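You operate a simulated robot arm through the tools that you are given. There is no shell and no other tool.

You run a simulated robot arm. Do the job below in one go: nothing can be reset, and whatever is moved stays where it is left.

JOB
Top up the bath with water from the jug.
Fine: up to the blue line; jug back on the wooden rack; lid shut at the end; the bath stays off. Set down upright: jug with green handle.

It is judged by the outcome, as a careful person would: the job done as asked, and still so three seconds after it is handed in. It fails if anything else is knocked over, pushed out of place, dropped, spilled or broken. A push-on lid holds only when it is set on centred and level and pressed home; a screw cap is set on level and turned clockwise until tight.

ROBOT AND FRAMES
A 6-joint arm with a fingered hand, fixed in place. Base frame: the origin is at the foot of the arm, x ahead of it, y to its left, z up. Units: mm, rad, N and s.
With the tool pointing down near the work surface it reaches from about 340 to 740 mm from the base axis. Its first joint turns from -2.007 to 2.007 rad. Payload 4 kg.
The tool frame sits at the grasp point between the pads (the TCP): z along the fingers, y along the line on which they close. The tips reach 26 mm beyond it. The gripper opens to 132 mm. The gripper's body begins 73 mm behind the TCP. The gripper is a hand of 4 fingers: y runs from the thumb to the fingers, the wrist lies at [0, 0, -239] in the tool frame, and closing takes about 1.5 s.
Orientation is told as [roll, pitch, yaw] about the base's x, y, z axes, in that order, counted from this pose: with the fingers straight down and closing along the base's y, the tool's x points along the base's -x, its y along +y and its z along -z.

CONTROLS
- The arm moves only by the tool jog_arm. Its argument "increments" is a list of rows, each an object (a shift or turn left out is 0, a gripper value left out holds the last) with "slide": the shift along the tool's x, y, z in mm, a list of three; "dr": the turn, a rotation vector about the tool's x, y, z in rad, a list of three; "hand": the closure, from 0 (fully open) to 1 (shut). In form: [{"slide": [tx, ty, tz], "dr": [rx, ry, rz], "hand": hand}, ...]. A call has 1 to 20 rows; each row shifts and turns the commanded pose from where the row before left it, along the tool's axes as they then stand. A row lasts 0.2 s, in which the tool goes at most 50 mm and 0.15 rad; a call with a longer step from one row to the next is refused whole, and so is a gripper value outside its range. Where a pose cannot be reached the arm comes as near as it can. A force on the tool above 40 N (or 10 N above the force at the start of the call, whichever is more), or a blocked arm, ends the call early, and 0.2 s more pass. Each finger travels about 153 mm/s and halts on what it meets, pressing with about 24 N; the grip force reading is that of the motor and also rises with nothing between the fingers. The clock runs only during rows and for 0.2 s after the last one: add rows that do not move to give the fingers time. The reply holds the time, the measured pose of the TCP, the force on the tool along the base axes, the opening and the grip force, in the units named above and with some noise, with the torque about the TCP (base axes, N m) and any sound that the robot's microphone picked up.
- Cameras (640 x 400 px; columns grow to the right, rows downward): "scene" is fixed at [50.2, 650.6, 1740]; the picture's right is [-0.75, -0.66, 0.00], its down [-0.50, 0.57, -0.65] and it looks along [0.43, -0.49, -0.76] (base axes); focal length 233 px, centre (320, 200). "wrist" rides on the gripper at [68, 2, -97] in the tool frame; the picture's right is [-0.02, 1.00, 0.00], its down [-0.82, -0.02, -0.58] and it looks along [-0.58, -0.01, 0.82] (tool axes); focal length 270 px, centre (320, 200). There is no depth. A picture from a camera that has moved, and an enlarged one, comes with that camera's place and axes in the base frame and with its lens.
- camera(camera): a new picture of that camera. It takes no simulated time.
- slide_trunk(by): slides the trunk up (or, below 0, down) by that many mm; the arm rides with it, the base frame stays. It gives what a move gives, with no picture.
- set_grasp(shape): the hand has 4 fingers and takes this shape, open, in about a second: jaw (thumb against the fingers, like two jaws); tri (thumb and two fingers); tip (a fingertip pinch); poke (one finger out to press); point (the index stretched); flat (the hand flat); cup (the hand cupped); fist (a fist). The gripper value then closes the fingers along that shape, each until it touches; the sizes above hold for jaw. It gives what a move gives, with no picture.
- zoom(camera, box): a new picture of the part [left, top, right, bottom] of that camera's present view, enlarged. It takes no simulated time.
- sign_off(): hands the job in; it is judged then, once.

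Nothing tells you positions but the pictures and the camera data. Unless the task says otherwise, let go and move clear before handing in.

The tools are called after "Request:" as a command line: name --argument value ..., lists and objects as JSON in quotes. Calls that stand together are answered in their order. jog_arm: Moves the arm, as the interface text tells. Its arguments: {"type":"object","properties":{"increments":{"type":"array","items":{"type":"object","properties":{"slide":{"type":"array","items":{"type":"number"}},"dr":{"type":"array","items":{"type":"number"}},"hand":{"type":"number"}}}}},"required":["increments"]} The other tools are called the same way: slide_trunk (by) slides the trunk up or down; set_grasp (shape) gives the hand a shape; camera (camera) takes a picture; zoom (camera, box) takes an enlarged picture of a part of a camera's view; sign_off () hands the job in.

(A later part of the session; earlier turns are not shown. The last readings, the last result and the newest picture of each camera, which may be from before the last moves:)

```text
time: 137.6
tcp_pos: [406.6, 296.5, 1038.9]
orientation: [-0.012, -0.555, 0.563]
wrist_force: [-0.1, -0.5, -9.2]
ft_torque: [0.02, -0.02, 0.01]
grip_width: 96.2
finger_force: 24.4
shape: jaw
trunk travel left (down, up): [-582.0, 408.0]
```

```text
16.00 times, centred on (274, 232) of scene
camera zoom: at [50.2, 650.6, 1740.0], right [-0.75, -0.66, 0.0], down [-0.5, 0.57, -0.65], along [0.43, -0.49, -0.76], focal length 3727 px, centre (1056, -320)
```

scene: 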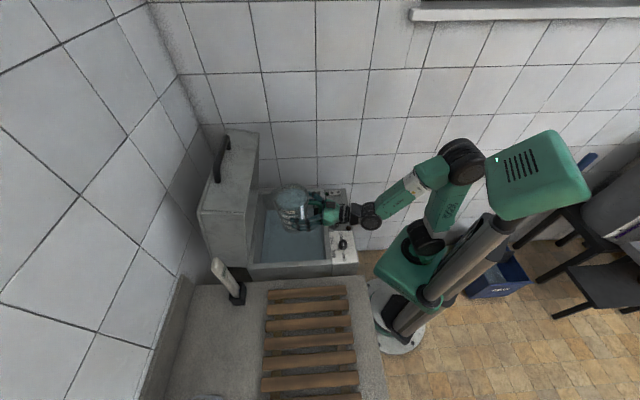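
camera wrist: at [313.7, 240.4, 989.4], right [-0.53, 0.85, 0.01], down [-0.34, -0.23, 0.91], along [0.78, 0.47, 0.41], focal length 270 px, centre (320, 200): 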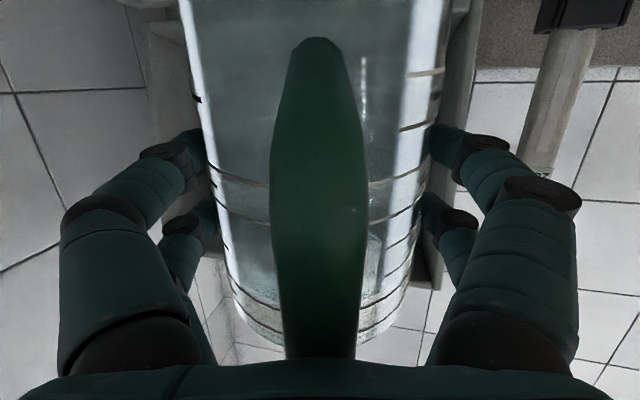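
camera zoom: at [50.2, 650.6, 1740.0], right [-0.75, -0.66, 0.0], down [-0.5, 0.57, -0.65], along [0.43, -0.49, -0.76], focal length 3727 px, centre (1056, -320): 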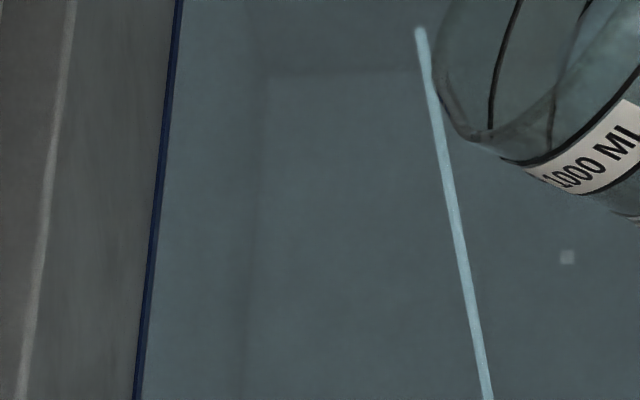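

The stream is thinning. The line seems to protrude slightly from the wall, so from this steep view the water must visibly encroach on the blue before it's truly at the line. I'll continue gently.

Request:
jog_arm --increments '[{"dr": [0, 0.03, 0]}, {"dr": [0, 0.03, 0]}, {"dr": [0, 0.03, 0]}, {"dr": [0, 0.03, 0]}, {}, {}, {}, {}, {}, {}, {}, {}, {}, {}, {}, {}]'

Request:
zoom --camera "scene" --box '[262, 240, 286, 255]'

Request:
zoom --camera "scene" --box '[266, 200, 290, 215]'

Request:
zoom --camera "scene" --box '[240, 170, 380, 280]'

```text
time: 141.0
tcp_pos: [407.5, 296.4, 1039.3]
orientation: [-0.009, -0.439, 0.563]
wrist_force: [0.1, 0.7, -6.5]
ft_torque: [0.02, 0.02, -0.03]
grip_width: 96.1
finger_force: 24.0
shape: jaw
trunk travel left (down, up): [-582.0, 408.0]
```

```text
16.00 times, centred on (274, 248) of scene
camera zoom: at [50.2, 650.6, 1740.0], right [-0.75, -0.66, 0.0], down [-0.5, 0.57, -0.65], along [0.43, -0.49, -0.76], focal length 3727 px, centre (1056, -560)
```

zoom: 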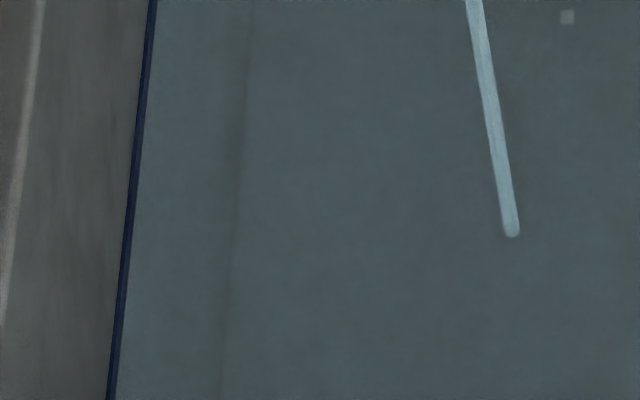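

```text
16.00 times, centred on (278, 208) of scene
camera zoom: at [50.2, 650.6, 1740.0], right [-0.75, -0.66, 0.0], down [-0.5, 0.57, -0.65], along [0.43, -0.49, -0.76], focal length 3727 px, centre (992, 80)
```

zoom: 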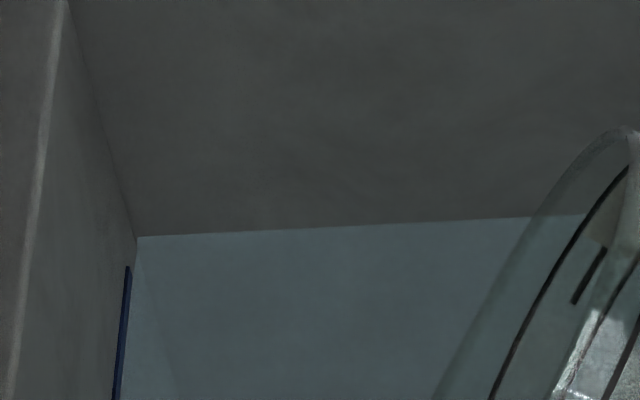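

```text
3.64 times, centred on (310, 225) of scene
camera zoom: at [50.2, 650.6, 1740.0], right [-0.75, -0.66, 0.0], down [-0.5, 0.57, -0.65], along [0.43, -0.49, -0.76], focal length 847 px, centre (356, 109)
```

zoom: 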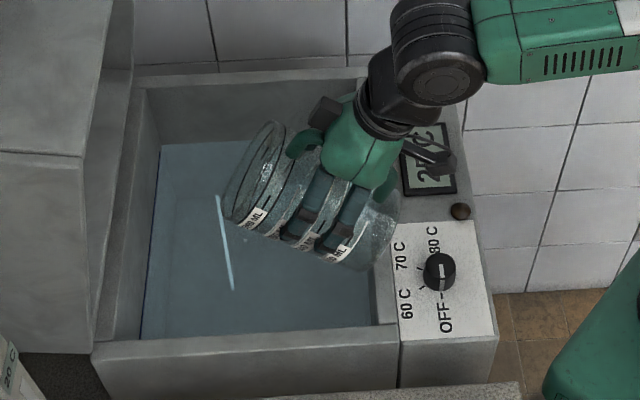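

The jug is lighter, but the level looks unchanged in the last step. I'll stop the pour by tilting back, then examine the level closely.

Request:
jog_arm --increments '[{"dr": [0, -0.1, 0]}, {"dr": [0, -0.1, 0]}, {"dr": [0, -0.1, 0]}, {"dr": [0, -0.08, 0]}, {}, {}, {}]'

Request:
zoom --camera "scene" --box '[266, 200, 290, 215]'

Request:
zoom --camera "scene" --box '[262, 240, 286, 255]'

Request:
zoom --camera "scene" --box '[240, 170, 380, 280]'

```text
time: 142.6
tcp_pos: [406.7, 297.2, 1040.3]
orientation: [-0.015, -0.818, 0.567]
wrist_force: [-0.1, 0.0, -6.9]
ft_torque: [0.0, 0.04, 0.02]
grip_width: 96.5
finger_force: 24.1
shape: jaw
trunk travel left (down, up): [-582.0, 408.0]
```

```text
16.00 times, centred on (278, 208) of scene
camera zoom: at [50.2, 650.6, 1740.0], right [-0.75, -0.66, 0.0], down [-0.5, 0.57, -0.65], along [0.43, -0.49, -0.76], focal length 3727 px, centre (992, 80)
```

zoom: 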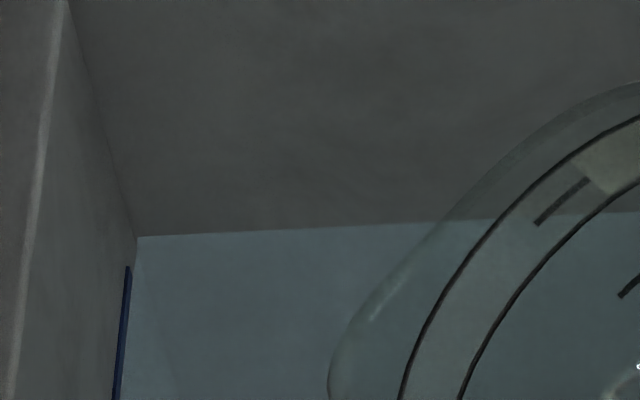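

```text
16.00 times, centred on (274, 248) of scene
camera zoom: at [50.2, 650.6, 1740.0], right [-0.75, -0.66, 0.0], down [-0.5, 0.57, -0.65], along [0.43, -0.49, -0.76], focal length 3727 px, centre (1056, -560)
```

zoom: 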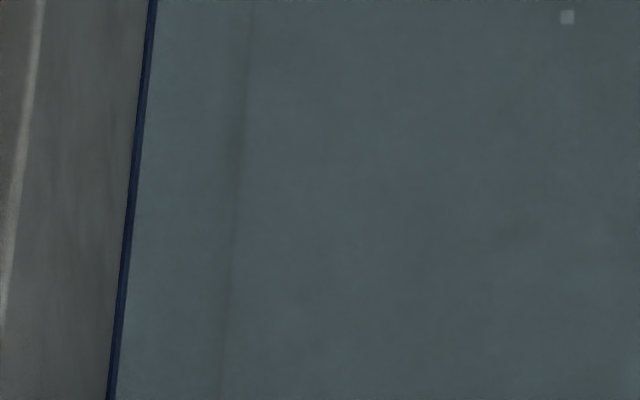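

```text
3.64 times, centred on (310, 225) of scene
camera zoom: at [50.2, 650.6, 1740.0], right [-0.75, -0.66, 0.0], down [-0.5, 0.57, -0.65], along [0.43, -0.49, -0.76], focal length 847 px, centre (356, 109)
```

zoom: 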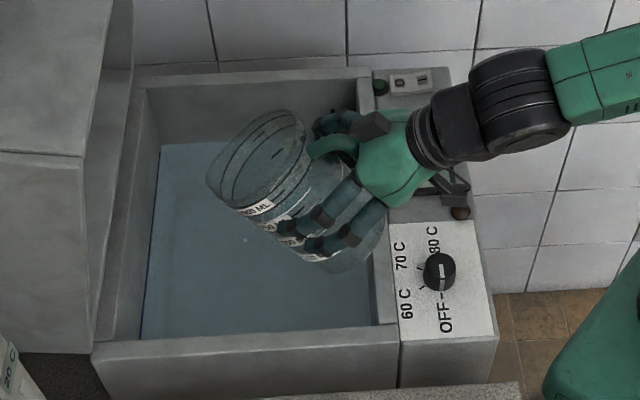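

The pour has stopped, and the water edge now sits on the blue line with no grey gap. I'll bring the jug upright over the bath and check what's left in it before deciding on more.

Request:
jog_arm --increments '[{"dr": [0, -0.06, 0]}, {"dr": [0, -0.08, 0]}, {"dr": [0, -0.08, 0]}, {"dr": [0, -0.08, 0]}, {"dr": [0, -0.08, 0]}, {"dr": [0, -0.08, 0]}, {"dr": [0, -0.06, 0]}, {"dr": [0, -0.04, 0]}, {}, {}, {}]'

Request:
zoom --camera "scene" --box '[280, 180, 360, 245]'

Request:
zoom --camera "scene" --box '[262, 240, 286, 255]'

Request:
camera --camera "wrist"

```text
time: 145.0
tcp_pos: [406.8, 297.3, 1039.6]
orientation: [-0.051, -1.376, 0.607]
wrist_force: [-0.1, -0.1, -7.0]
ft_torque: [-0.07, 0.11, -0.01]
grip_width: 96.2
finger_force: 24.6
shape: jaw
trunk travel left (down, up): [-582.0, 408.0]
```

```text
6.15 times, centred on (320, 212) of scene
camera zoom: at [50.2, 650.6, 1740.0], right [-0.75, -0.66, 0.0], down [-0.5, 0.57, -0.65], along [0.43, -0.49, -0.76], focal length 1433 px, centre (320, 123)
```

zoom: 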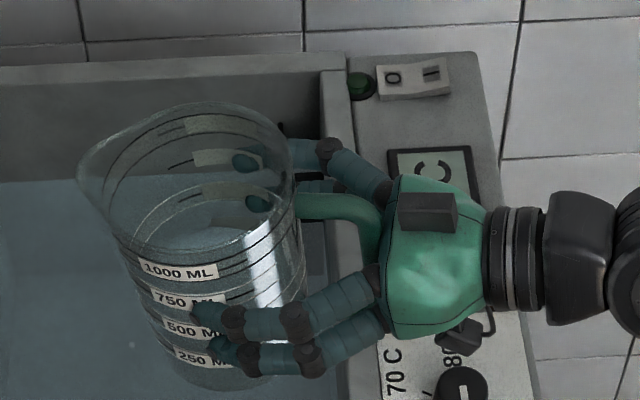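

```text
16.00 times, centred on (274, 248) of scene
camera zoom: at [50.2, 650.6, 1740.0], right [-0.75, -0.66, 0.0], down [-0.5, 0.57, -0.65], along [0.43, -0.49, -0.76], focal length 3727 px, centre (1056, -560)
```

zoom: 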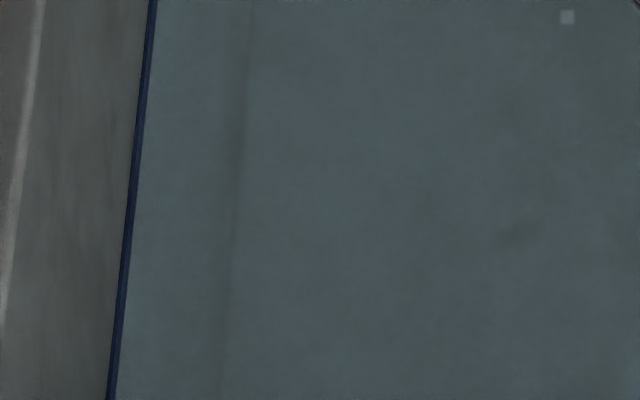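

```text
taken
camera wrist: at [314.0, 239.8, 990.6], right [-0.53, 0.85, 0.02], down [-0.34, -0.23, 0.91], along [0.78, 0.47, 0.41], focal length 270 px, centre (320, 200)
```

wrist: 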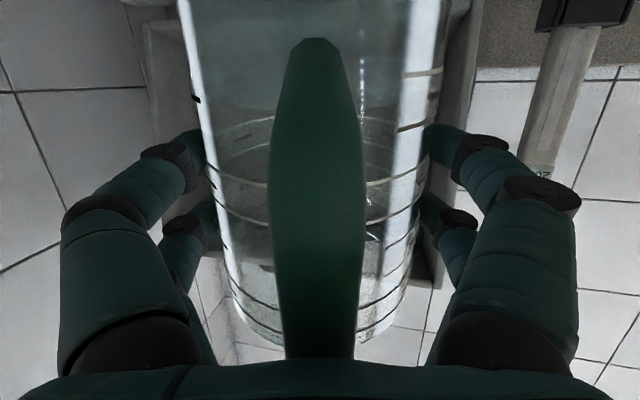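

About 0.3 L remains in the jug. I'll carry it back to the rack along the reverse path, then inspect the level properly with the wrist camera. If it's low, I can pour again.

Request:
jog_arm --increments '[{"slide": [0, 0, 5], "dr": [0, -0.04, 0]}, {"slide": [0, 0, 10], "dr": [0, -0.04, 0]}, {"slide": [0, 0, 10], "dr": [0, -0.04, 0]}, {"slide": [0, 0, 6]}, {}]'

Request:
slide_trunk --by 62

Request:
jog_arm --increments '[{"slide": [0, 5, -0.3], "dr": [-0.0093, 0.0001, -0.0008]}, {"slide": [0, 10, -0.5], "dr": [-0.0186, 0.0002, -0.0017]}, {"slide": [0, 14.7, -0.8], "dr": [-0.0275, 0.0003, -0.0025]}, {"slide": [0, 14.7, -0.8], "dr": [-0.0275, 0.0003, -0.0025]}, {"slide": [0, 14.7, -0.8], "dr": [-0.0275, 0.0003, -0.0025]}, {"slide": [0, 14.7, -0.8], "dr": [-0.0275, 0.0003, -0.0025]}, {"slide": [0, 14.7, -0.8], "dr": [-0.0275, 0.0003, -0.0025]}, {"slide": [0, 14.7, -0.8], "dr": [-0.0275, 0.0003, -0.0025]}, {"slide": [0, 14.7, -0.8], "dr": [-0.0275, 0.0003, -0.0025]}, {"slide": [0, 14.7, -0.8], "dr": [-0.0275, 0.0003, -0.0025]}, {"slide": [0, 14.7, -0.8], "dr": [-0.0275, 0.0003, -0.0025]}, {"slide": [0, 14.7, -0.8], "dr": [-0.0275, 0.0003, -0.0025]}, {"slide": [0, 14.7, -0.8], "dr": [-0.0275, 0.0003, -0.0025]}, {"slide": [0, 14.7, -0.8], "dr": [-0.0275, 0.0003, -0.0025]}, {"slide": [0, 10, -0.5], "dr": [-0.0186, 0.0002, -0.0017]}, {"slide": [0, 5, -0.3], "dr": [-0.0093, 0.0001, -0.0008]}]'

Request:
jog_arm --increments '[{"slide": [0, 5, -0.3], "dr": [-0.0093, 0.0001, -0.0008]}, {"slide": [0, 10, -0.5], "dr": [-0.0186, 0.0002, -0.0017]}, {"slide": [0, 14.7, -0.8], "dr": [-0.0275, 0.0003, -0.0025]}, {"slide": [0, 14.7, -0.8], "dr": [-0.0275, 0.0003, -0.0025]}, {"slide": [0, 14.7, -0.8], "dr": [-0.0275, 0.0003, -0.0025]}, {"slide": [0, 14.7, -0.8], "dr": [-0.0275, 0.0003, -0.0025]}, {"slide": [0, 14.7, -0.8], "dr": [-0.0275, 0.0003, -0.0025]}, {"slide": [0, 14.7, -0.8], "dr": [-0.0275, 0.0003, -0.0025]}, {"slide": [0, 14.7, -0.8], "dr": [-0.0275, 0.0003, -0.0025]}, {"slide": [0, 14.7, -0.8], "dr": [-0.0275, 0.0003, -0.0025]}, {"slide": [0, 14.7, -0.8], "dr": [-0.0275, 0.0003, -0.0025]}, {"slide": [0, 14.7, -0.8], "dr": [-0.0275, 0.0003, -0.0025]}, {"slide": [0, 10, -0.5], "dr": [-0.0186, 0.0002, -0.0017]}, {"slide": [0, 5, -0.3], "dr": [-0.0093, 0.0001, -0.0008]}, {}]'

Request:
camera --camera "scene"

Request:
zoom --camera "scene" --box '[266, 207, 290, 222]'

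```text
time: 146.2
tcp_pos: [432.2, 314.9, 1036.7]
orientation: [-0.132, -1.495, 0.692]
wrist_force: [-0.5, -0.3, -6.6]
ft_torque: [-0.04, 0.11, -0.01]
grip_width: 95.9
finger_force: 23.9
shape: jaw
trunk travel left (down, up): [-582.0, 408.0]
```

```text
time: 147.2
tcp_pos: [432.7, 314.5, 1097.7]
orientation: [-0.132, -1.496, 0.69]
wrist_force: [0.1, -0.6, -7.2]
ft_torque: [-0.05, 0.09, 0.04]
grip_width: 96.1
finger_force: 24.0
shape: jaw
trunk travel left (down, up): [-644.0, 346.0]
```

```text
time: 150.6
tcp_pos: [285.9, 455.6, 1095.8]
orientation: [-0.168, -1.485, 1.115]
wrist_force: [-0.9, -0.8, -7.3]
ft_torque: [-0.1, 0.1, 0.03]
grip_width: 95.9
finger_force: 23.9
shape: jaw
trunk travel left (down, up): [-644.0, 346.0]
```

```text
time: 153.8
tcp_pos: [123.7, 530.3, 1094.4]
orientation: [-0.157, -1.475, 1.436]
wrist_force: [0.0, -0.4, -6.5]
ft_torque: [-0.09, 0.02, -0.01]
grip_width: 95.8
finger_force: 24.1
shape: jaw
trunk travel left (down, up): [-644.0, 346.0]
```

```text
taken
```

scene: 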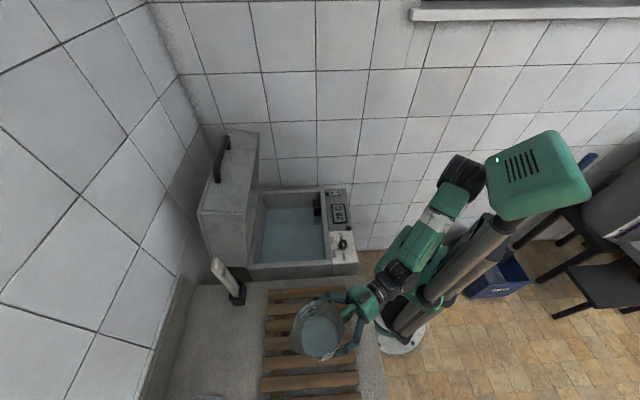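

```text
16.00 times, centred on (278, 214) of scene
camera zoom: at [50.2, 650.6, 1740.0], right [-0.75, -0.66, 0.0], down [-0.5, 0.57, -0.65], along [0.43, -0.49, -0.76], focal length 3727 px, centre (992, -32)
```

zoom: 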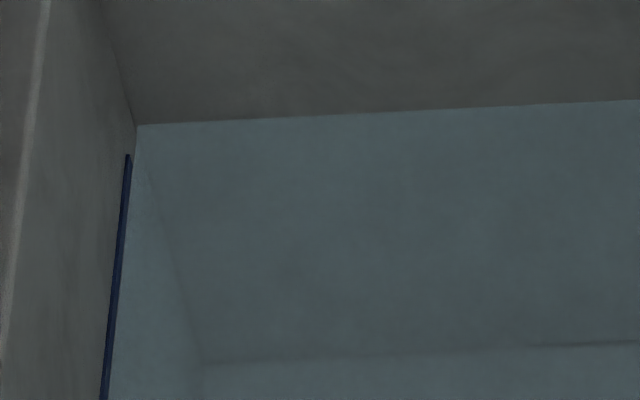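

The bath level is unchanged from when I stopped. I'll correct about 10 mm of position drift and lower the jug to its original spot on the rack.

Request:
jog_arm --increments '[{"slide": [0, 1, -5]}, {"slide": [0, 0.8, -5]}, {}]'

Request:
slide_trunk --by -85

Request:
camera --camera "scene"

Request:
zoom --camera "scene" --box '[270, 270, 410, 380]'

```text
time: 154.6
tcp_pos: [120.5, 519.7, 1092.7]
orientation: [-0.16, -1.475, 1.437]
wrist_force: [0.3, -0.4, -6.4]
ft_torque: [-0.12, 0.04, 0.03]
grip_width: 95.9
finger_force: 24.1
shape: jaw
trunk travel left (down, up): [-644.0, 346.0]
```

```text
time: 155.8
tcp_pos: [120.4, 520.0, 1008.6]
orientation: [-0.158, -1.478, 1.438]
wrist_force: [-1.0, 1.4, -6.8]
ft_torque: [-0.1, 0.03, -0.03]
grip_width: 96.0
finger_force: 23.7
shape: jaw
trunk travel left (down, up): [-559.0, 431.0]
```

```text
taken
```

scene: 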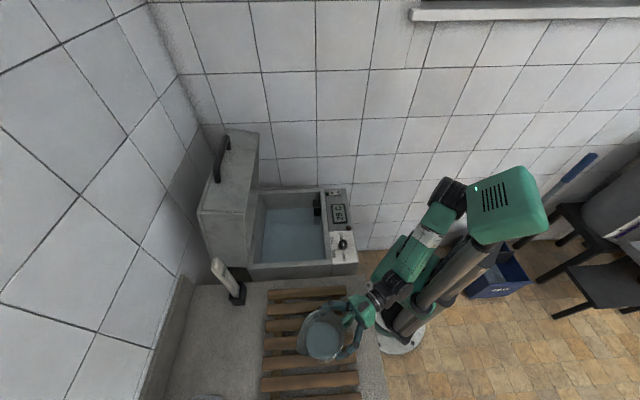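

```text
3.64 times, centred on (340, 325) of scene
camera zoom: at [50.2, 650.6, 1740.0], right [-0.75, -0.66, 0.0], down [-0.5, 0.57, -0.65], along [0.43, -0.49, -0.76], focal length 847 px, centre (247, -254)
```

zoom: 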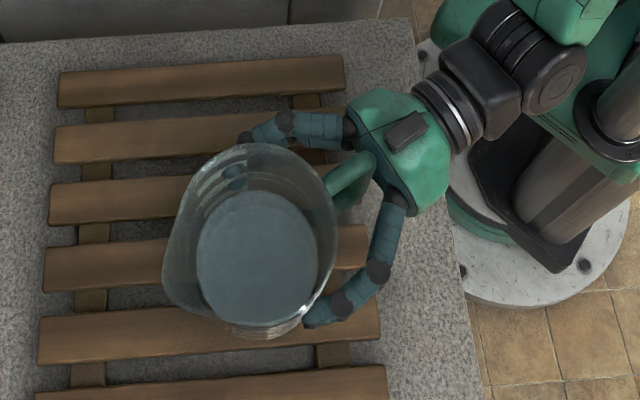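

Request:
slide_trunk --by -16

Request:
slide_trunk --by -5

```text
time: 156.4
tcp_pos: [120.0, 519.6, 992.4]
orientation: [-0.159, -1.476, 1.437]
wrist_force: [0.0, -0.1, -7.5]
ft_torque: [-0.12, 0.04, -0.05]
grip_width: 96.1
finger_force: 24.0
shape: jaw
trunk travel left (down, up): [-543.0, 447.0]
```

```text
time: 157.0
tcp_pos: [120.2, 520.4, 988.5]
orientation: [-0.16, -1.478, 1.437]
wrist_force: [0.6, -0.4, -4.0]
ft_torque: [0.04, -0.04, -0.02]
grip_width: 95.9
finger_force: 23.7
shape: jaw
trunk travel left (down, up): [-538.0, 452.0]
```

Request:
slide_trunk --by -1.5

Request:
jog_arm --increments '[{"hand": 0.5}, {"hand": 0.2}, {"hand": 0.0}, {"hand": 0.0}, {"hand": 0.0}]'

Request:
camera --camera "wrist"

Request:
zoom --camera "scene" --box '[270, 270, 410, 380]'

```text
time: 157.5
tcp_pos: [120.5, 519.2, 987.9]
orientation: [-0.162, -1.482, 1.441]
wrist_force: [-0.3, -0.5, 2.9]
ft_torque: [0.13, -0.01, 0.01]
grip_width: 95.9
finger_force: 23.7
shape: jaw
trunk travel left (down, up): [-537.0, 453.0]
```

```text
time: 158.7
tcp_pos: [120.3, 519.3, 988.0]
orientation: [-0.159, -1.476, 1.439]
wrist_force: [0.4, -1.7, -0.7]
ft_torque: [0.13, -0.05, 0.0]
grip_width: 131.9
finger_force: 0.2
shape: jaw
trunk travel left (down, up): [-537.0, 453.0]
```

```text
taken
camera wrist: at [89.8, 420.8, 927.0], right [-0.96, 0.29, 0.01], down [-0.14, -0.48, 0.87], along [0.26, 0.83, 0.5], focal length 270 px, centre (320, 200)
```

wrist: 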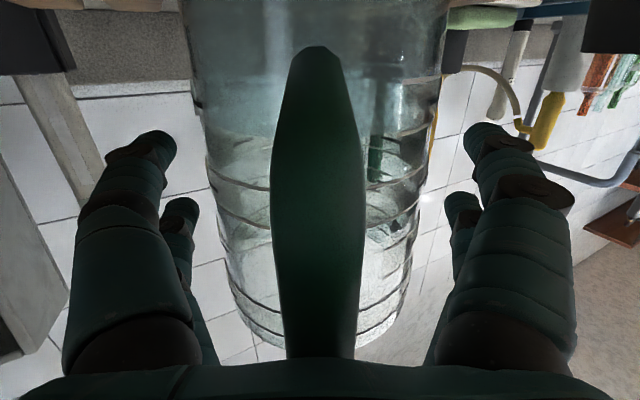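

```text
3.64 times, centred on (340, 325) of scene
camera zoom: at [50.2, 650.6, 1740.0], right [-0.75, -0.66, 0.0], down [-0.5, 0.57, -0.65], along [0.43, -0.49, -0.76], focal length 847 px, centre (247, -254)
```

zoom: 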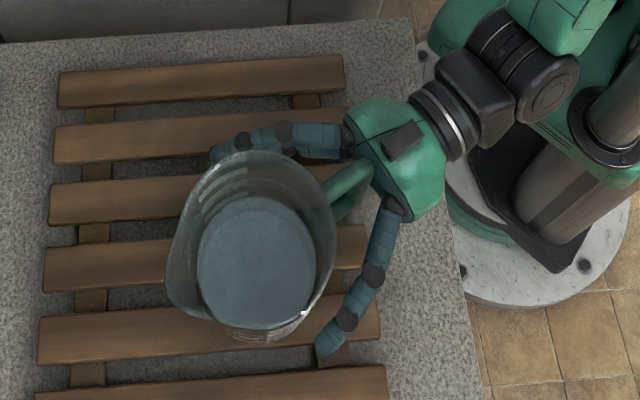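

The jug stands upright on the rack. I'll back off from the handle, rise straight up, then inspect the bath level with the wrist camera.

Request:
jog_arm --increments '[{"slide": [0, 0, -4]}, {"slide": [0, 0, -3]}, {}]'

Request:
slide_trunk --by 60

Request:
slide_trunk --by 228

Request:
zoom --camera "scene" --box '[260, 250, 420, 390]'

Request:
jog_arm --increments '[{"dr": [0, 0.124, 0]}, {"dr": [0, 0.124, 0]}, {"dr": [0, 0.124, 0]}, {"dr": [0, 0.124, 0]}, {"dr": [0, 0.124, 0]}, {"dr": [0, 0.124, 0]}, {"dr": [0, 0.124, 0]}, {"dr": [0, 0.124, 0]}, {"dr": [0, 0.124, 0]}, {"dr": [0, 0.124, 0]}, {"dr": [0, 0.124, 0]}, {"dr": [0, 0.112, 0]}]'

```text
time: 159.5
tcp_pos: [117.4, 513.3, 987.6]
orientation: [-0.157, -1.478, 1.435]
wrist_force: [-0.3, -0.2, -0.1]
ft_torque: [0.03, 0.0, 0.01]
grip_width: 132.1
finger_force: 0.2
shape: jaw
trunk travel left (down, up): [-537.0, 453.0]
```

```text
time: 160.5
tcp_pos: [118.4, 513.8, 1047.3]
orientation: [-0.159, -1.478, 1.437]
wrist_force: [0.0, -0.7, 0.3]
ft_torque: [0.03, -0.03, 0.01]
grip_width: 132.0
finger_force: 0.1
shape: jaw
trunk travel left (down, up): [-597.0, 393.0]
```

```text
time: 162.9
tcp_pos: [116.6, 513.6, 1274.3]
orientation: [-0.159, -1.478, 1.437]
wrist_force: [-0.1, -0.1, 0.7]
ft_torque: [0.0, 0.0, 0.0]
grip_width: 131.9
finger_force: 0.0
shape: jaw
trunk travel left (down, up): [-825.0, 165.0]
```

```text
2.86 times, centred on (340, 320) of scene
camera zoom: at [50.2, 650.6, 1740.0], right [-0.75, -0.66, 0.0], down [-0.5, 0.57, -0.65], along [0.43, -0.49, -0.76], focal length 666 px, centre (263, -143)
```

zoom: 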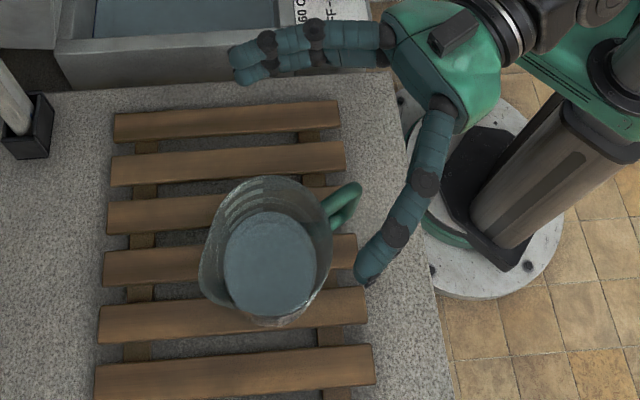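

```text
time: 165.5
tcp_pos: [117.5, 514.5, 1273.3]
orientation: [-0.013, -0.001, 1.277]
wrist_force: [0.1, -0.7, 0.6]
ft_torque: [-0.02, 0.03, 0.0]
grip_width: 131.9
finger_force: 0.0
shape: jaw
trunk travel left (down, up): [-825.0, 165.0]
```

Request:
jog_arm --increments '[{"slide": [11.5, -40.5, 6]}, {"slide": [11.5, -40.5, 6]}, {"slide": [11.5, -40.5, 6]}, {"slide": [11.5, -40.5, 6]}, {"slide": [11.5, -40.5, 6]}, {"slide": [11.5, -40.5, 6]}, {"slide": [11.5, -40.5, 6]}, {"slide": [11.5, -40.5, 6]}, {"slide": [11.5, -40.5, 6]}, {"slide": [11.5, -40.5, 6]}, {"slide": [11.5, -40.5, 6]}, {"slide": [11.5, -40.5, 6]}, {"slide": [11.5, -40.5, 6]}, {"dr": [0, 0, 0.124]}, {"dr": [0, 0, 0.124]}, {"dr": [0, 0, 0.124]}, {"dr": [0, 0, 0.124]}]'

Request:
camera --camera "wrist"

Request:
zoom --camera "wrist" --box '[270, 110, 430, 210]'

```text
time: 169.1
tcp_pos: [578.7, 217.3, 1204.1]
orientation: [-0.01, -0.011, 0.781]
wrist_force: [0.8, -0.5, -0.4]
ft_torque: [-0.01, 0.02, -0.01]
grip_width: 131.8
finger_force: 0.1
shape: jaw
trunk travel left (down, up): [-825.0, 165.0]
```

```text
taken
camera wrist: at [528.2, 170.8, 1299.2], right [-0.69, 0.73, -0.01], down [0.59, 0.56, 0.59], along [0.43, 0.4, -0.81], focal length 270 px, centre (320, 200)
```

wrist: 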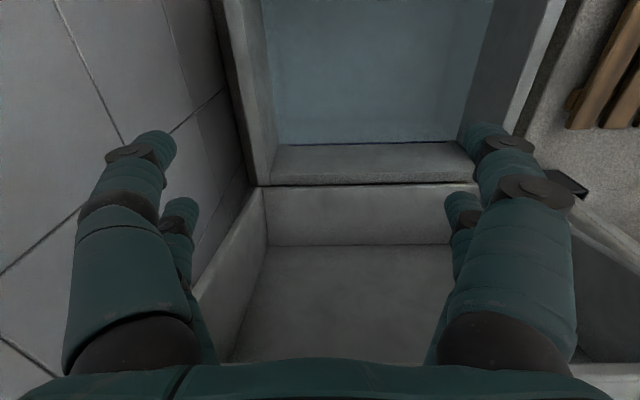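

```text
4.00 times, centred on (350, 160) of wrist
camera zoom: at [528.2, 170.8, 1299.2], right [-0.69, 0.73, -0.01], down [0.59, 0.56, 0.59], along [0.43, 0.4, -0.81], focal length 1081 px, centre (200, 360)
```

zoom: 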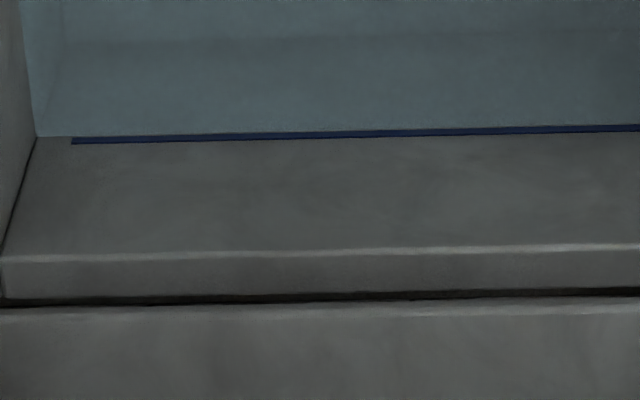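

Request:
zoom --camera "wrist" --box '[280, 135, 320, 160]'

Request:
zoom --camera "wrist" --box '[350, 130, 390, 155]'

```text
16.00 times, centred on (300, 148) of wrist
camera zoom: at [528.2, 170.8, 1299.2], right [-0.69, 0.73, -0.01], down [0.59, 0.56, 0.59], along [0.43, 0.4, -0.81], focal length 4325 px, centre (640, 1040)
```

zoom: 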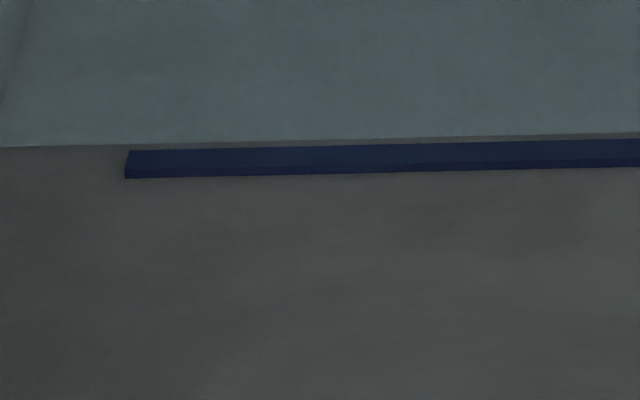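

```text
16.00 times, centred on (370, 142) of wrist
camera zoom: at [528.2, 170.8, 1299.2], right [-0.69, 0.73, -0.01], down [0.59, 0.56, 0.59], along [0.43, 0.4, -0.81], focal length 4325 px, centre (-480, 1120)
```

zoom: 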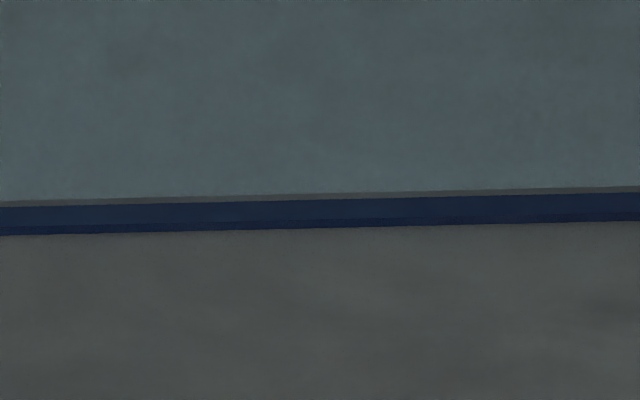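

From this angle I can see the water is still about 4–5 mm below the strip, so more is needed. I'll read how much is left in the jug, using the side view from the rehearsal pose.

Request:
jog_arm --increments '[{"slide": [12, 37, 0]}, {"slide": [12, 37, 0]}, {"slide": [12, 37, 0]}, {"slide": [12, 37, 0]}, {"slide": [0, 37, 0]}, {"dr": [0, 0, 0.145]}, {"dr": [0, 0, 0.145]}, {"dr": [0, 0, 0.145]}, {"dr": [0, 0, 0.145]}, {"dr": [0, 0, 0.145]}, {"dr": [0, 0, 0.145]}, {"dr": [0, 0, 0.145]}, {"dr": [0, 0, 0.145]}, {"dr": [0, 0, 0.145]}, {"dr": [0, 0, 0.145]}, {"dr": [0, 0, 0.12]}]'

Request:
jog_arm --increments '[{"dr": [0, 0.13, 0]}, {"dr": [0, 0.13, 0]}, {"dr": [0, 0.13, 0]}, {"dr": [0, 0.13, 0]}, {"dr": [0, 0.13, 0]}, {"dr": [0, 0.13, 0]}, {"dr": [0, 0.13, 0]}, {"dr": [0, 0.13, 0]}, {"dr": [0, 0.13, 0]}, {"dr": [0, 0.13, 0]}, {"dr": [0, 0.13, 0]}, {"dr": [0, 0.13, 0]}]'

Request:
camera --camera "wrist"

Request:
zoom --camera "wrist" --box '[230, 120, 370, 240]'

```text
time: 172.5
tcp_pos: [414.6, 314.1, 1202.1]
orientation: [0.012, -0.012, -0.79]
wrist_force: [-0.4, 0.1, 0.3]
ft_torque: [0.01, 0.01, 0.01]
grip_width: 132.1
finger_force: 0.1
shape: jaw
trunk travel left (down, up): [-825.0, 165.0]
```

```text
time: 175.1
tcp_pos: [415.8, 316.0, 1201.0]
orientation: [0.488, 1.548, -0.299]
wrist_force: [-0.2, 0.4, -0.2]
ft_torque: [0.0, -0.02, -0.01]
grip_width: 132.3
finger_force: 0.2
shape: jaw
trunk travel left (down, up): [-825.0, 165.0]
```

```text
taken
camera wrist: at [484.0, 248.4, 1271.1], right [0.71, 0.71, -0.02], down [0.41, -0.43, -0.81], along [-0.57, 0.56, -0.59], focal length 270 px, centre (320, 200)
```

wrist: 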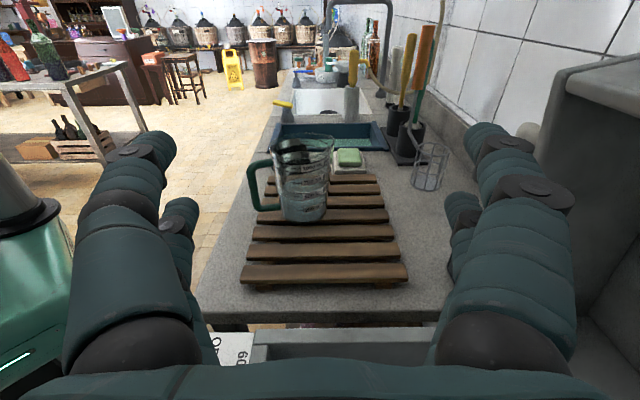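

```text
3.33 times, centred on (300, 180) of wrist
camera zoom: at [484.0, 248.4, 1271.1], right [0.71, 0.71, -0.02], down [0.41, -0.43, -0.81], along [-0.57, 0.56, -0.59], focal length 901 px, centre (387, 267)
```

zoom: 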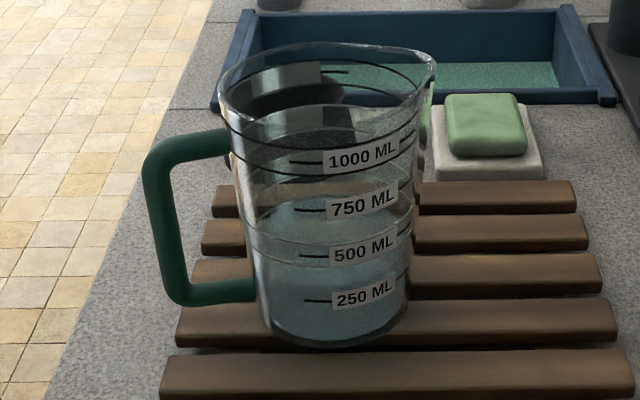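

About 0.5 L remains in the jug. I'll record a baseline of the water level in the scene view, then fetch the jug for a second pour.

Request:
zoom --camera "scene" --box '[270, 204, 290, 216]'

Request:
zoom --camera "scene" --box '[305, 190, 345, 215]'

Request:
jog_arm --increments '[{"dr": [0, -0.13, 0]}, {"dr": [0, -0.13, 0]}, {"dr": [0, -0.13, 0]}, {"dr": [0, -0.13, 0]}, {"dr": [0, -0.13, 0]}, {"dr": [0, -0.13, 0]}, {"dr": [0, -0.13, 0]}, {"dr": [0, -0.13, 0]}, {"dr": [0, -0.13, 0]}, {"dr": [0, -0.13, 0]}, {"dr": [0, -0.13, 0]}, {"dr": [0, -0.13, 0]}]'

Request:
jog_arm --increments '[{"dr": [0, 0, -0.14]}, {"dr": [0, 0, -0.14]}, {"dr": [0, 0, -0.14]}, {"dr": [0, 0, -0.14]}, {"dr": [0, 0, -0.14]}, {"dr": [0, 0, -0.14]}, {"dr": [0, 0, -0.14]}, {"dr": [0, 0, -0.14]}, {"dr": [0, 0, -0.14]}, {"dr": [0, 0, -0.14]}, {"dr": [0, 0, -0.14]}, {"dr": [0, 0, -0.14]}, {"dr": [0, 0, -0.14]}, {"dr": [0, 0, -0.14]}, {"dr": [0, 0, -0.107]}]'

```text
16.00 times, centred on (280, 210) of scene
camera zoom: at [50.2, 650.6, 1740.0], right [-0.75, -0.66, 0.0], down [-0.5, 0.57, -0.65], along [0.43, -0.49, -0.76], focal length 3727 px, centre (960, 40)
```

zoom: 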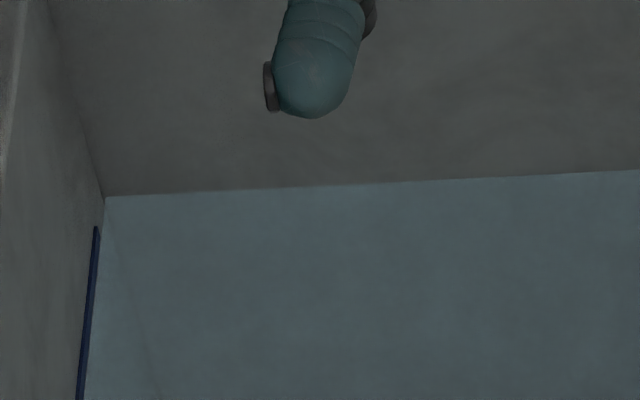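

```text
16.00 times, centred on (325, 202) of scene
camera zoom: at [50.2, 650.6, 1740.0], right [-0.75, -0.66, 0.0], down [-0.5, 0.57, -0.65], along [0.43, -0.49, -0.76], focal length 3727 px, centre (240, 160)
```

zoom: 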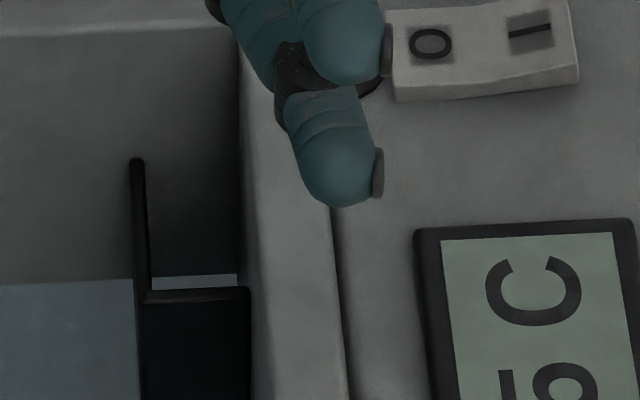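

```text
time: 177.7
tcp_pos: [415.3, 316.9, 1202.4]
orientation: [0.009, -0.014, -0.788]
wrist_force: [0.2, 0.6, -0.2]
ft_torque: [-0.02, -0.01, 0.0]
grip_width: 131.9
finger_force: 0.1
shape: jaw
trunk travel left (down, up): [-825.0, 165.0]
```

```text
time: 180.9
tcp_pos: [415.0, 315.7, 1202.6]
orientation: [-0.013, -0.004, 1.282]
wrist_force: [0.5, -0.3, -0.7]
ft_torque: [-0.01, 0.01, 0.0]
grip_width: 132.0
finger_force: 0.1
shape: jaw
trunk travel left (down, up): [-825.0, 165.0]
```

Request:
jog_arm --increments '[{"slide": [-11.7, 38, -8]}, {"slide": [-11.7, 38, -8]}, {"slide": [-11.7, 38, -8]}, {"slide": [-11.7, 38, -8]}, {"slide": [-11.7, 38, -8]}, {"slide": [-11.7, 38, -8]}, {"slide": [-11.7, 38, -8]}, {"slide": [-11.7, 38, -8]}, {"slide": [-11.7, 38, -8]}, {}]'

Request:
jog_arm --increments '[{"dr": [0, -0.123, 0]}, {"dr": [0, -0.123, 0]}, {"dr": [0, -0.123, 0]}, {"dr": [0, -0.123, 0]}, {"dr": [0, -0.123, 0]}, {"dr": [0, -0.123, 0]}, {"dr": [0, -0.123, 0]}, {"dr": [0, -0.123, 0]}, {"dr": [0, -0.123, 0]}, {"dr": [0, -0.123, 0]}, {"dr": [0, -0.123, 0]}, {"dr": [0, -0.123, 0]}, {}]'

```text
time: 183.1
tcp_pos: [116.1, 513.4, 1270.9]
orientation: [-0.013, -0.005, 1.28]
wrist_force: [0.5, 0.5, -0.1]
ft_torque: [0.01, 0.04, -0.01]
grip_width: 132.0
finger_force: 0.1
shape: jaw
trunk travel left (down, up): [-825.0, 165.0]
```

```text
time: 185.9
tcp_pos: [116.5, 514.1, 1269.2]
orientation: [-0.162, -1.479, 1.44]
wrist_force: [-0.1, 0.5, -0.3]
ft_torque: [0.04, -0.02, -0.01]
grip_width: 131.8
finger_force: 0.1
shape: jaw
trunk travel left (down, up): [-825.0, 165.0]
```

Request:
slide_trunk --by -220

Request:
slide_trunk --by -61

Request:
camera --camera "wrist"

```text
time: 188.2
tcp_pos: [116.7, 516.4, 1049.4]
orientation: [-0.163, -1.481, 1.44]
wrist_force: [-0.3, 0.8, -0.4]
ft_torque: [0.01, 0.0, -0.02]
grip_width: 132.0
finger_force: 0.0
shape: jaw
trunk travel left (down, up): [-605.0, 385.0]
```

```text
time: 189.2
tcp_pos: [116.7, 515.4, 988.6]
orientation: [-0.163, -1.478, 1.44]
wrist_force: [0.5, -1.8, -0.1]
ft_torque: [-0.05, 0.04, 0.01]
grip_width: 132.0
finger_force: 0.0
shape: jaw
trunk travel left (down, up): [-544.0, 446.0]
```

```text
taken
camera wrist: at [86.7, 416.3, 928.2], right [-0.96, 0.29, 0.01], down [-0.14, -0.48, 0.87], along [0.26, 0.83, 0.5], focal length 270 px, centre (320, 200)
```

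wrist: 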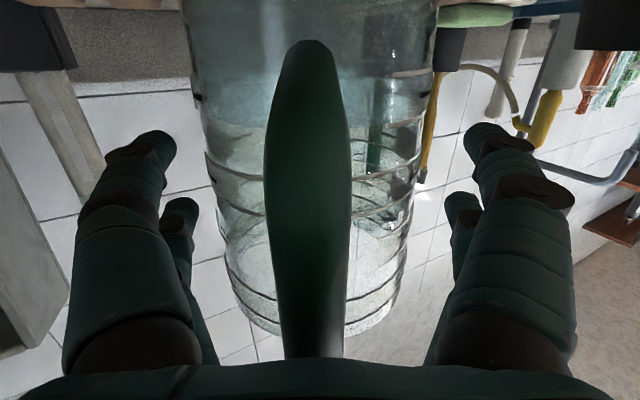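

Request:
jog_arm --increments '[{"slide": [0, -2, 2]}, {"slide": [0, 0, 3]}, {"hand": 0.2}, {"hand": 0.4}, {"hand": 0.7}, {"hand": 1.0}, {"hand": 1.0}, {"hand": 1.0}]'

Request:
slide_trunk --by 10

Request:
camera --camera "wrist"

```text
time: 191.0
tcp_pos: [120.7, 518.9, 987.2]
orientation: [-0.157, -1.479, 1.437]
wrist_force: [2.7, -0.2, 0.5]
ft_torque: [0.02, 0.02, -0.08]
grip_width: 93.7
finger_force: 24.1
shape: jaw
trunk travel left (down, up): [-544.0, 446.0]
```

```text
time: 191.6
tcp_pos: [120.1, 520.5, 997.0]
orientation: [-0.163, -1.477, 1.439]
wrist_force: [-0.3, 0.5, -7.7]
ft_torque: [-0.13, 0.04, -0.04]
grip_width: 94.0
finger_force: 23.7
shape: jaw
trunk travel left (down, up): [-554.0, 436.0]
```

```text
taken
camera wrist: at [89.8, 421.0, 936.9], right [-0.96, 0.29, 0.01], down [-0.14, -0.48, 0.87], along [0.26, 0.83, 0.5], focal length 270 px, centre (320, 200)
```

wrist: 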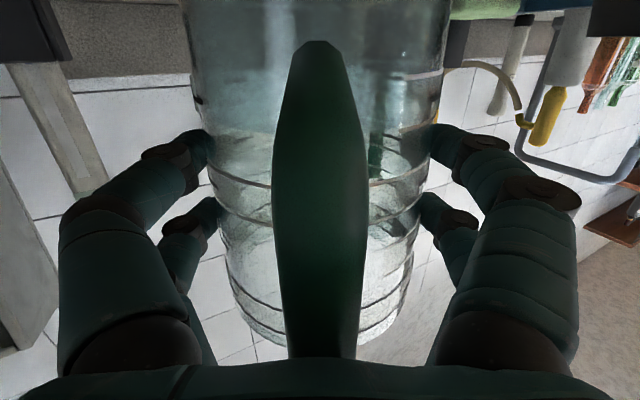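

Regripped securely. I'll lift and swing back to the bath along the same path.

Request:
slide_trunk --by 97

Request:
jog_arm --increments '[{"slide": [0, -5, 0.3], "dr": [0.0093, -0.0001, 0.0008]}, {"slide": [0, -10, 0.5], "dr": [0.0186, -0.0002, 0.0017]}, {"slide": [0, -14.7, 0.8], "dr": [0.0275, -0.0003, 0.0025]}, {"slide": [0, -14.7, 0.8], "dr": [0.0275, -0.0003, 0.0025]}, {"slide": [0, -14.7, 0.8], "dr": [0.0275, -0.0003, 0.0025]}, {"slide": [0, -14.7, 0.8], "dr": [0.0275, -0.0003, 0.0025]}, {"slide": [0, -14.7, 0.8], "dr": [0.0275, -0.0003, 0.0025]}, {"slide": [0, -14.7, 0.8], "dr": [0.0275, -0.0003, 0.0025]}, {"slide": [0, -14.7, 0.8], "dr": [0.0275, -0.0003, 0.0025]}, {"slide": [0, -14.7, 0.8], "dr": [0.0275, -0.0003, 0.0025]}, {"slide": [0, -14.7, 0.8], "dr": [0.0275, -0.0003, 0.0025]}, {"slide": [0, -14.7, 0.8], "dr": [0.0275, -0.0003, 0.0025]}, {"slide": [0, -14.7, 0.8], "dr": [0.0275, -0.0003, 0.0025]}, {"slide": [0, -14.7, 0.8], "dr": [0.0275, -0.0003, 0.0025]}, {"slide": [0, -14.7, 0.8], "dr": [0.0275, -0.0003, 0.0025]}, {"slide": [0, -14.7, 0.8], "dr": [0.0275, -0.0003, 0.0025]}]'

Request:
jog_arm --increments '[{"slide": [0, -14.7, 0.8], "dr": [0.0275, -0.0003, 0.0025]}, {"slide": [0, -14.7, 0.8], "dr": [0.0275, -0.0003, 0.0025]}, {"slide": [0, -14.7, 0.8], "dr": [0.0275, -0.0003, 0.0025]}, {"slide": [0, -14.7, 0.8], "dr": [0.0275, -0.0003, 0.0025]}, {"slide": [0, -14.7, 0.8], "dr": [0.0275, -0.0003, 0.0025]}, {"slide": [0, -14.7, 0.8], "dr": [0.0275, -0.0003, 0.0025]}, {"slide": [0, -14.7, 0.8], "dr": [0.0275, -0.0003, 0.0025]}, {"slide": [0, -14.7, 0.8], "dr": [0.0275, -0.0003, 0.0025]}, {"slide": [0, -14.7, 0.8], "dr": [0.0275, -0.0003, 0.0025]}, {"slide": [0, -10, 0.5], "dr": [0.0186, -0.0002, 0.0017]}, {"slide": [0, -5, 0.3], "dr": [0.0093, -0.0001, 0.0008]}, {}]'

Request:
zoom --camera "scene" --box '[220, 150, 400, 290]'

```text
time: 192.9
tcp_pos: [119.9, 520.1, 1095.2]
orientation: [-0.161, -1.478, 1.44]
wrist_force: [0.6, 0.6, -6.9]
ft_torque: [-0.12, 0.03, -0.01]
grip_width: 93.7
finger_force: 23.8
shape: jaw
trunk travel left (down, up): [-651.0, 339.0]
```

```text
time: 196.3
tcp_pos: [319.4, 430.1, 1096.8]
orientation: [-0.162, -1.489, 1.025]
wrist_force: [-0.2, 0.0, -6.6]
ft_torque: [-0.1, 0.07, -0.01]
grip_width: 93.7
finger_force: 23.7
shape: jaw
trunk travel left (down, up): [-651.0, 339.0]
```

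```text
time: 198.9
tcp_pos: [424.6, 324.9, 1097.1]
orientation: [-0.128, -1.497, 0.715]
wrist_force: [0.0, -0.2, -7.4]
ft_torque: [-0.03, 0.1, -0.01]
grip_width: 93.6
finger_force: 24.0
shape: jaw
trunk travel left (down, up): [-651.0, 339.0]
```

```text
2.86 times, centred on (310, 220) of scene
camera zoom: at [50.2, 650.6, 1740.0], right [-0.75, -0.66, 0.0], down [-0.5, 0.57, -0.65], along [0.43, -0.49, -0.76], focal length 666 px, centre (349, 143)
```

zoom: 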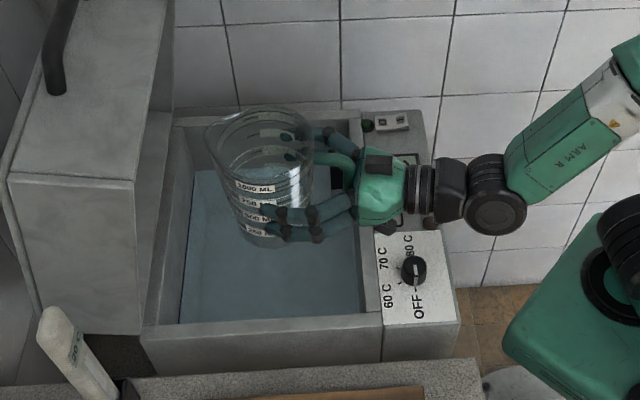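

Request:
slide_trunk --by -60

Request:
jog_arm --increments '[{"slide": [0, 0, -6]}, {"slide": [0, 0, -10], "dr": [0, 0.04, 0]}, {"slide": [0, 0, -10], "dr": [0, 0.04, 0]}, {"slide": [0, 0, -5], "dr": [0, 0.04, 0]}, {"dr": [0, 0.05, 0]}, {"dr": [0, 0.06, 0]}, {"dr": [0, 0.06, 0]}, {"dr": [0, 0.06, 0]}, {"dr": [0, 0.06, 0]}, {"dr": [0, 0.06, 0]}, {"dr": [0, 0.06, 0]}, {"dr": [0, 0.06, 0]}, {"dr": [0, 0.06, 0]}, {"dr": [0, 0.06, 0]}, {"dr": [0, 0.06, 0]}, {"dr": [0, 0.06, 0]}, {"dr": [0, 0.05, 0]}, {"dr": [0, 0.04, 0]}]'

Request:
zoom --camera "scene" --box '[240, 170, 380, 280]'

```text
time: 199.9
tcp_pos: [424.0, 323.9, 1037.3]
orientation: [-0.13, -1.499, 0.719]
wrist_force: [-0.1, -0.3, -7.4]
ft_torque: [-0.09, 0.13, -0.01]
grip_width: 93.9
finger_force: 23.5
shape: jaw
trunk travel left (down, up): [-591.0, 399.0]
```

```text
time: 203.7
tcp_pos: [404.1, 303.0, 1041.7]
orientation: [-0.027, -0.637, 0.582]
wrist_force: [-0.3, 0.3, -7.7]
ft_torque: [0.03, 0.0, 0.04]
grip_width: 93.4
finger_force: 24.2
shape: jaw
out of reach, approached as far as the arm can: row 11, 12
trunk travel left (down, up): [-591.0, 399.0]
```

```text
3.64 times, centred on (310, 225) of scene
camera zoom: at [50.2, 650.6, 1740.0], right [-0.75, -0.66, 0.0], down [-0.5, 0.57, -0.65], along [0.43, -0.49, -0.76], focal length 847 px, centre (356, 109)
```

zoom: 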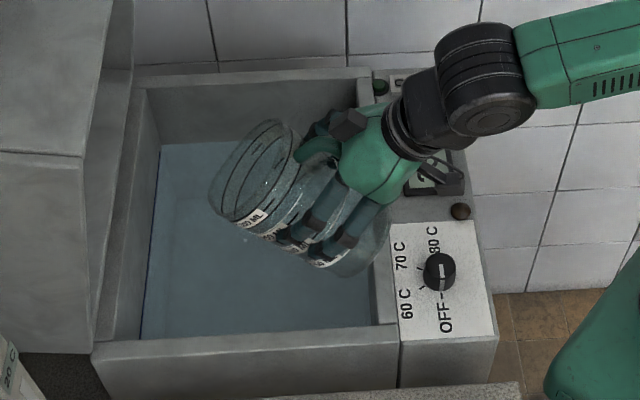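

Request:
jog_arm --increments '[{"dr": [0, 0.04, 0]}, {"dr": [0, 0.04, 0]}, {"dr": [0, 0.04, 0]}, {"dr": [0, 0.04, 0]}, {"dr": [0, 0.04, 0]}, {"dr": [0, 0.03, 0]}, {"dr": [0, 0.03, 0]}, {}, {}, {}, {}, {}, {}, {}, {}]'

Request:
zoom --camera "scene" --box '[240, 170, 380, 280]'

Request:
zoom --camera "scene" --box '[270, 204, 290, 216]'

```text
time: 206.9
tcp_pos: [403.1, 303.5, 1042.2]
orientation: [-0.023, -0.38, 0.576]
wrist_force: [-0.5, 0.1, -6.8]
ft_torque: [0.03, -0.01, 0.01]
grip_width: 93.9
finger_force: 24.6
shape: jaw
trunk travel left (down, up): [-591.0, 399.0]
```

```text
3.64 times, centred on (310, 225) of scene
camera zoom: at [50.2, 650.6, 1740.0], right [-0.75, -0.66, 0.0], down [-0.5, 0.57, -0.65], along [0.43, -0.49, -0.76], focal length 847 px, centre (356, 109)
```

zoom: 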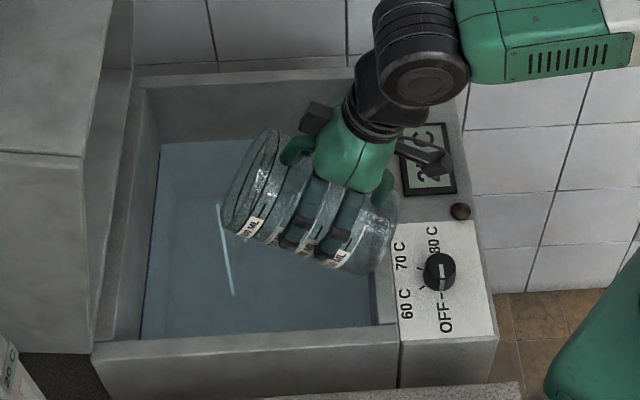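

```text
16.00 times, centred on (280, 210) of scene
camera zoom: at [50.2, 650.6, 1740.0], right [-0.75, -0.66, 0.0], down [-0.5, 0.57, -0.65], along [0.43, -0.49, -0.76], focal length 3727 px, centre (960, 40)
```

zoom: 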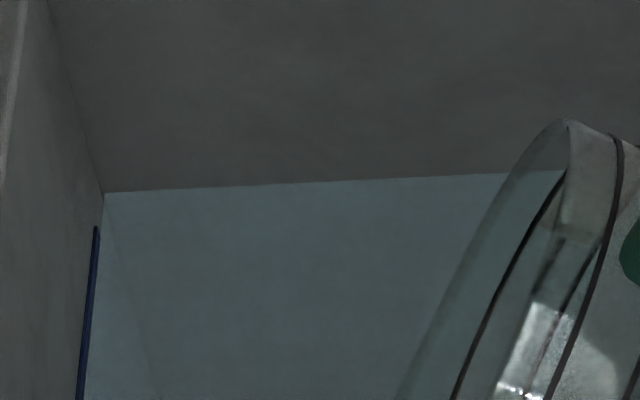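

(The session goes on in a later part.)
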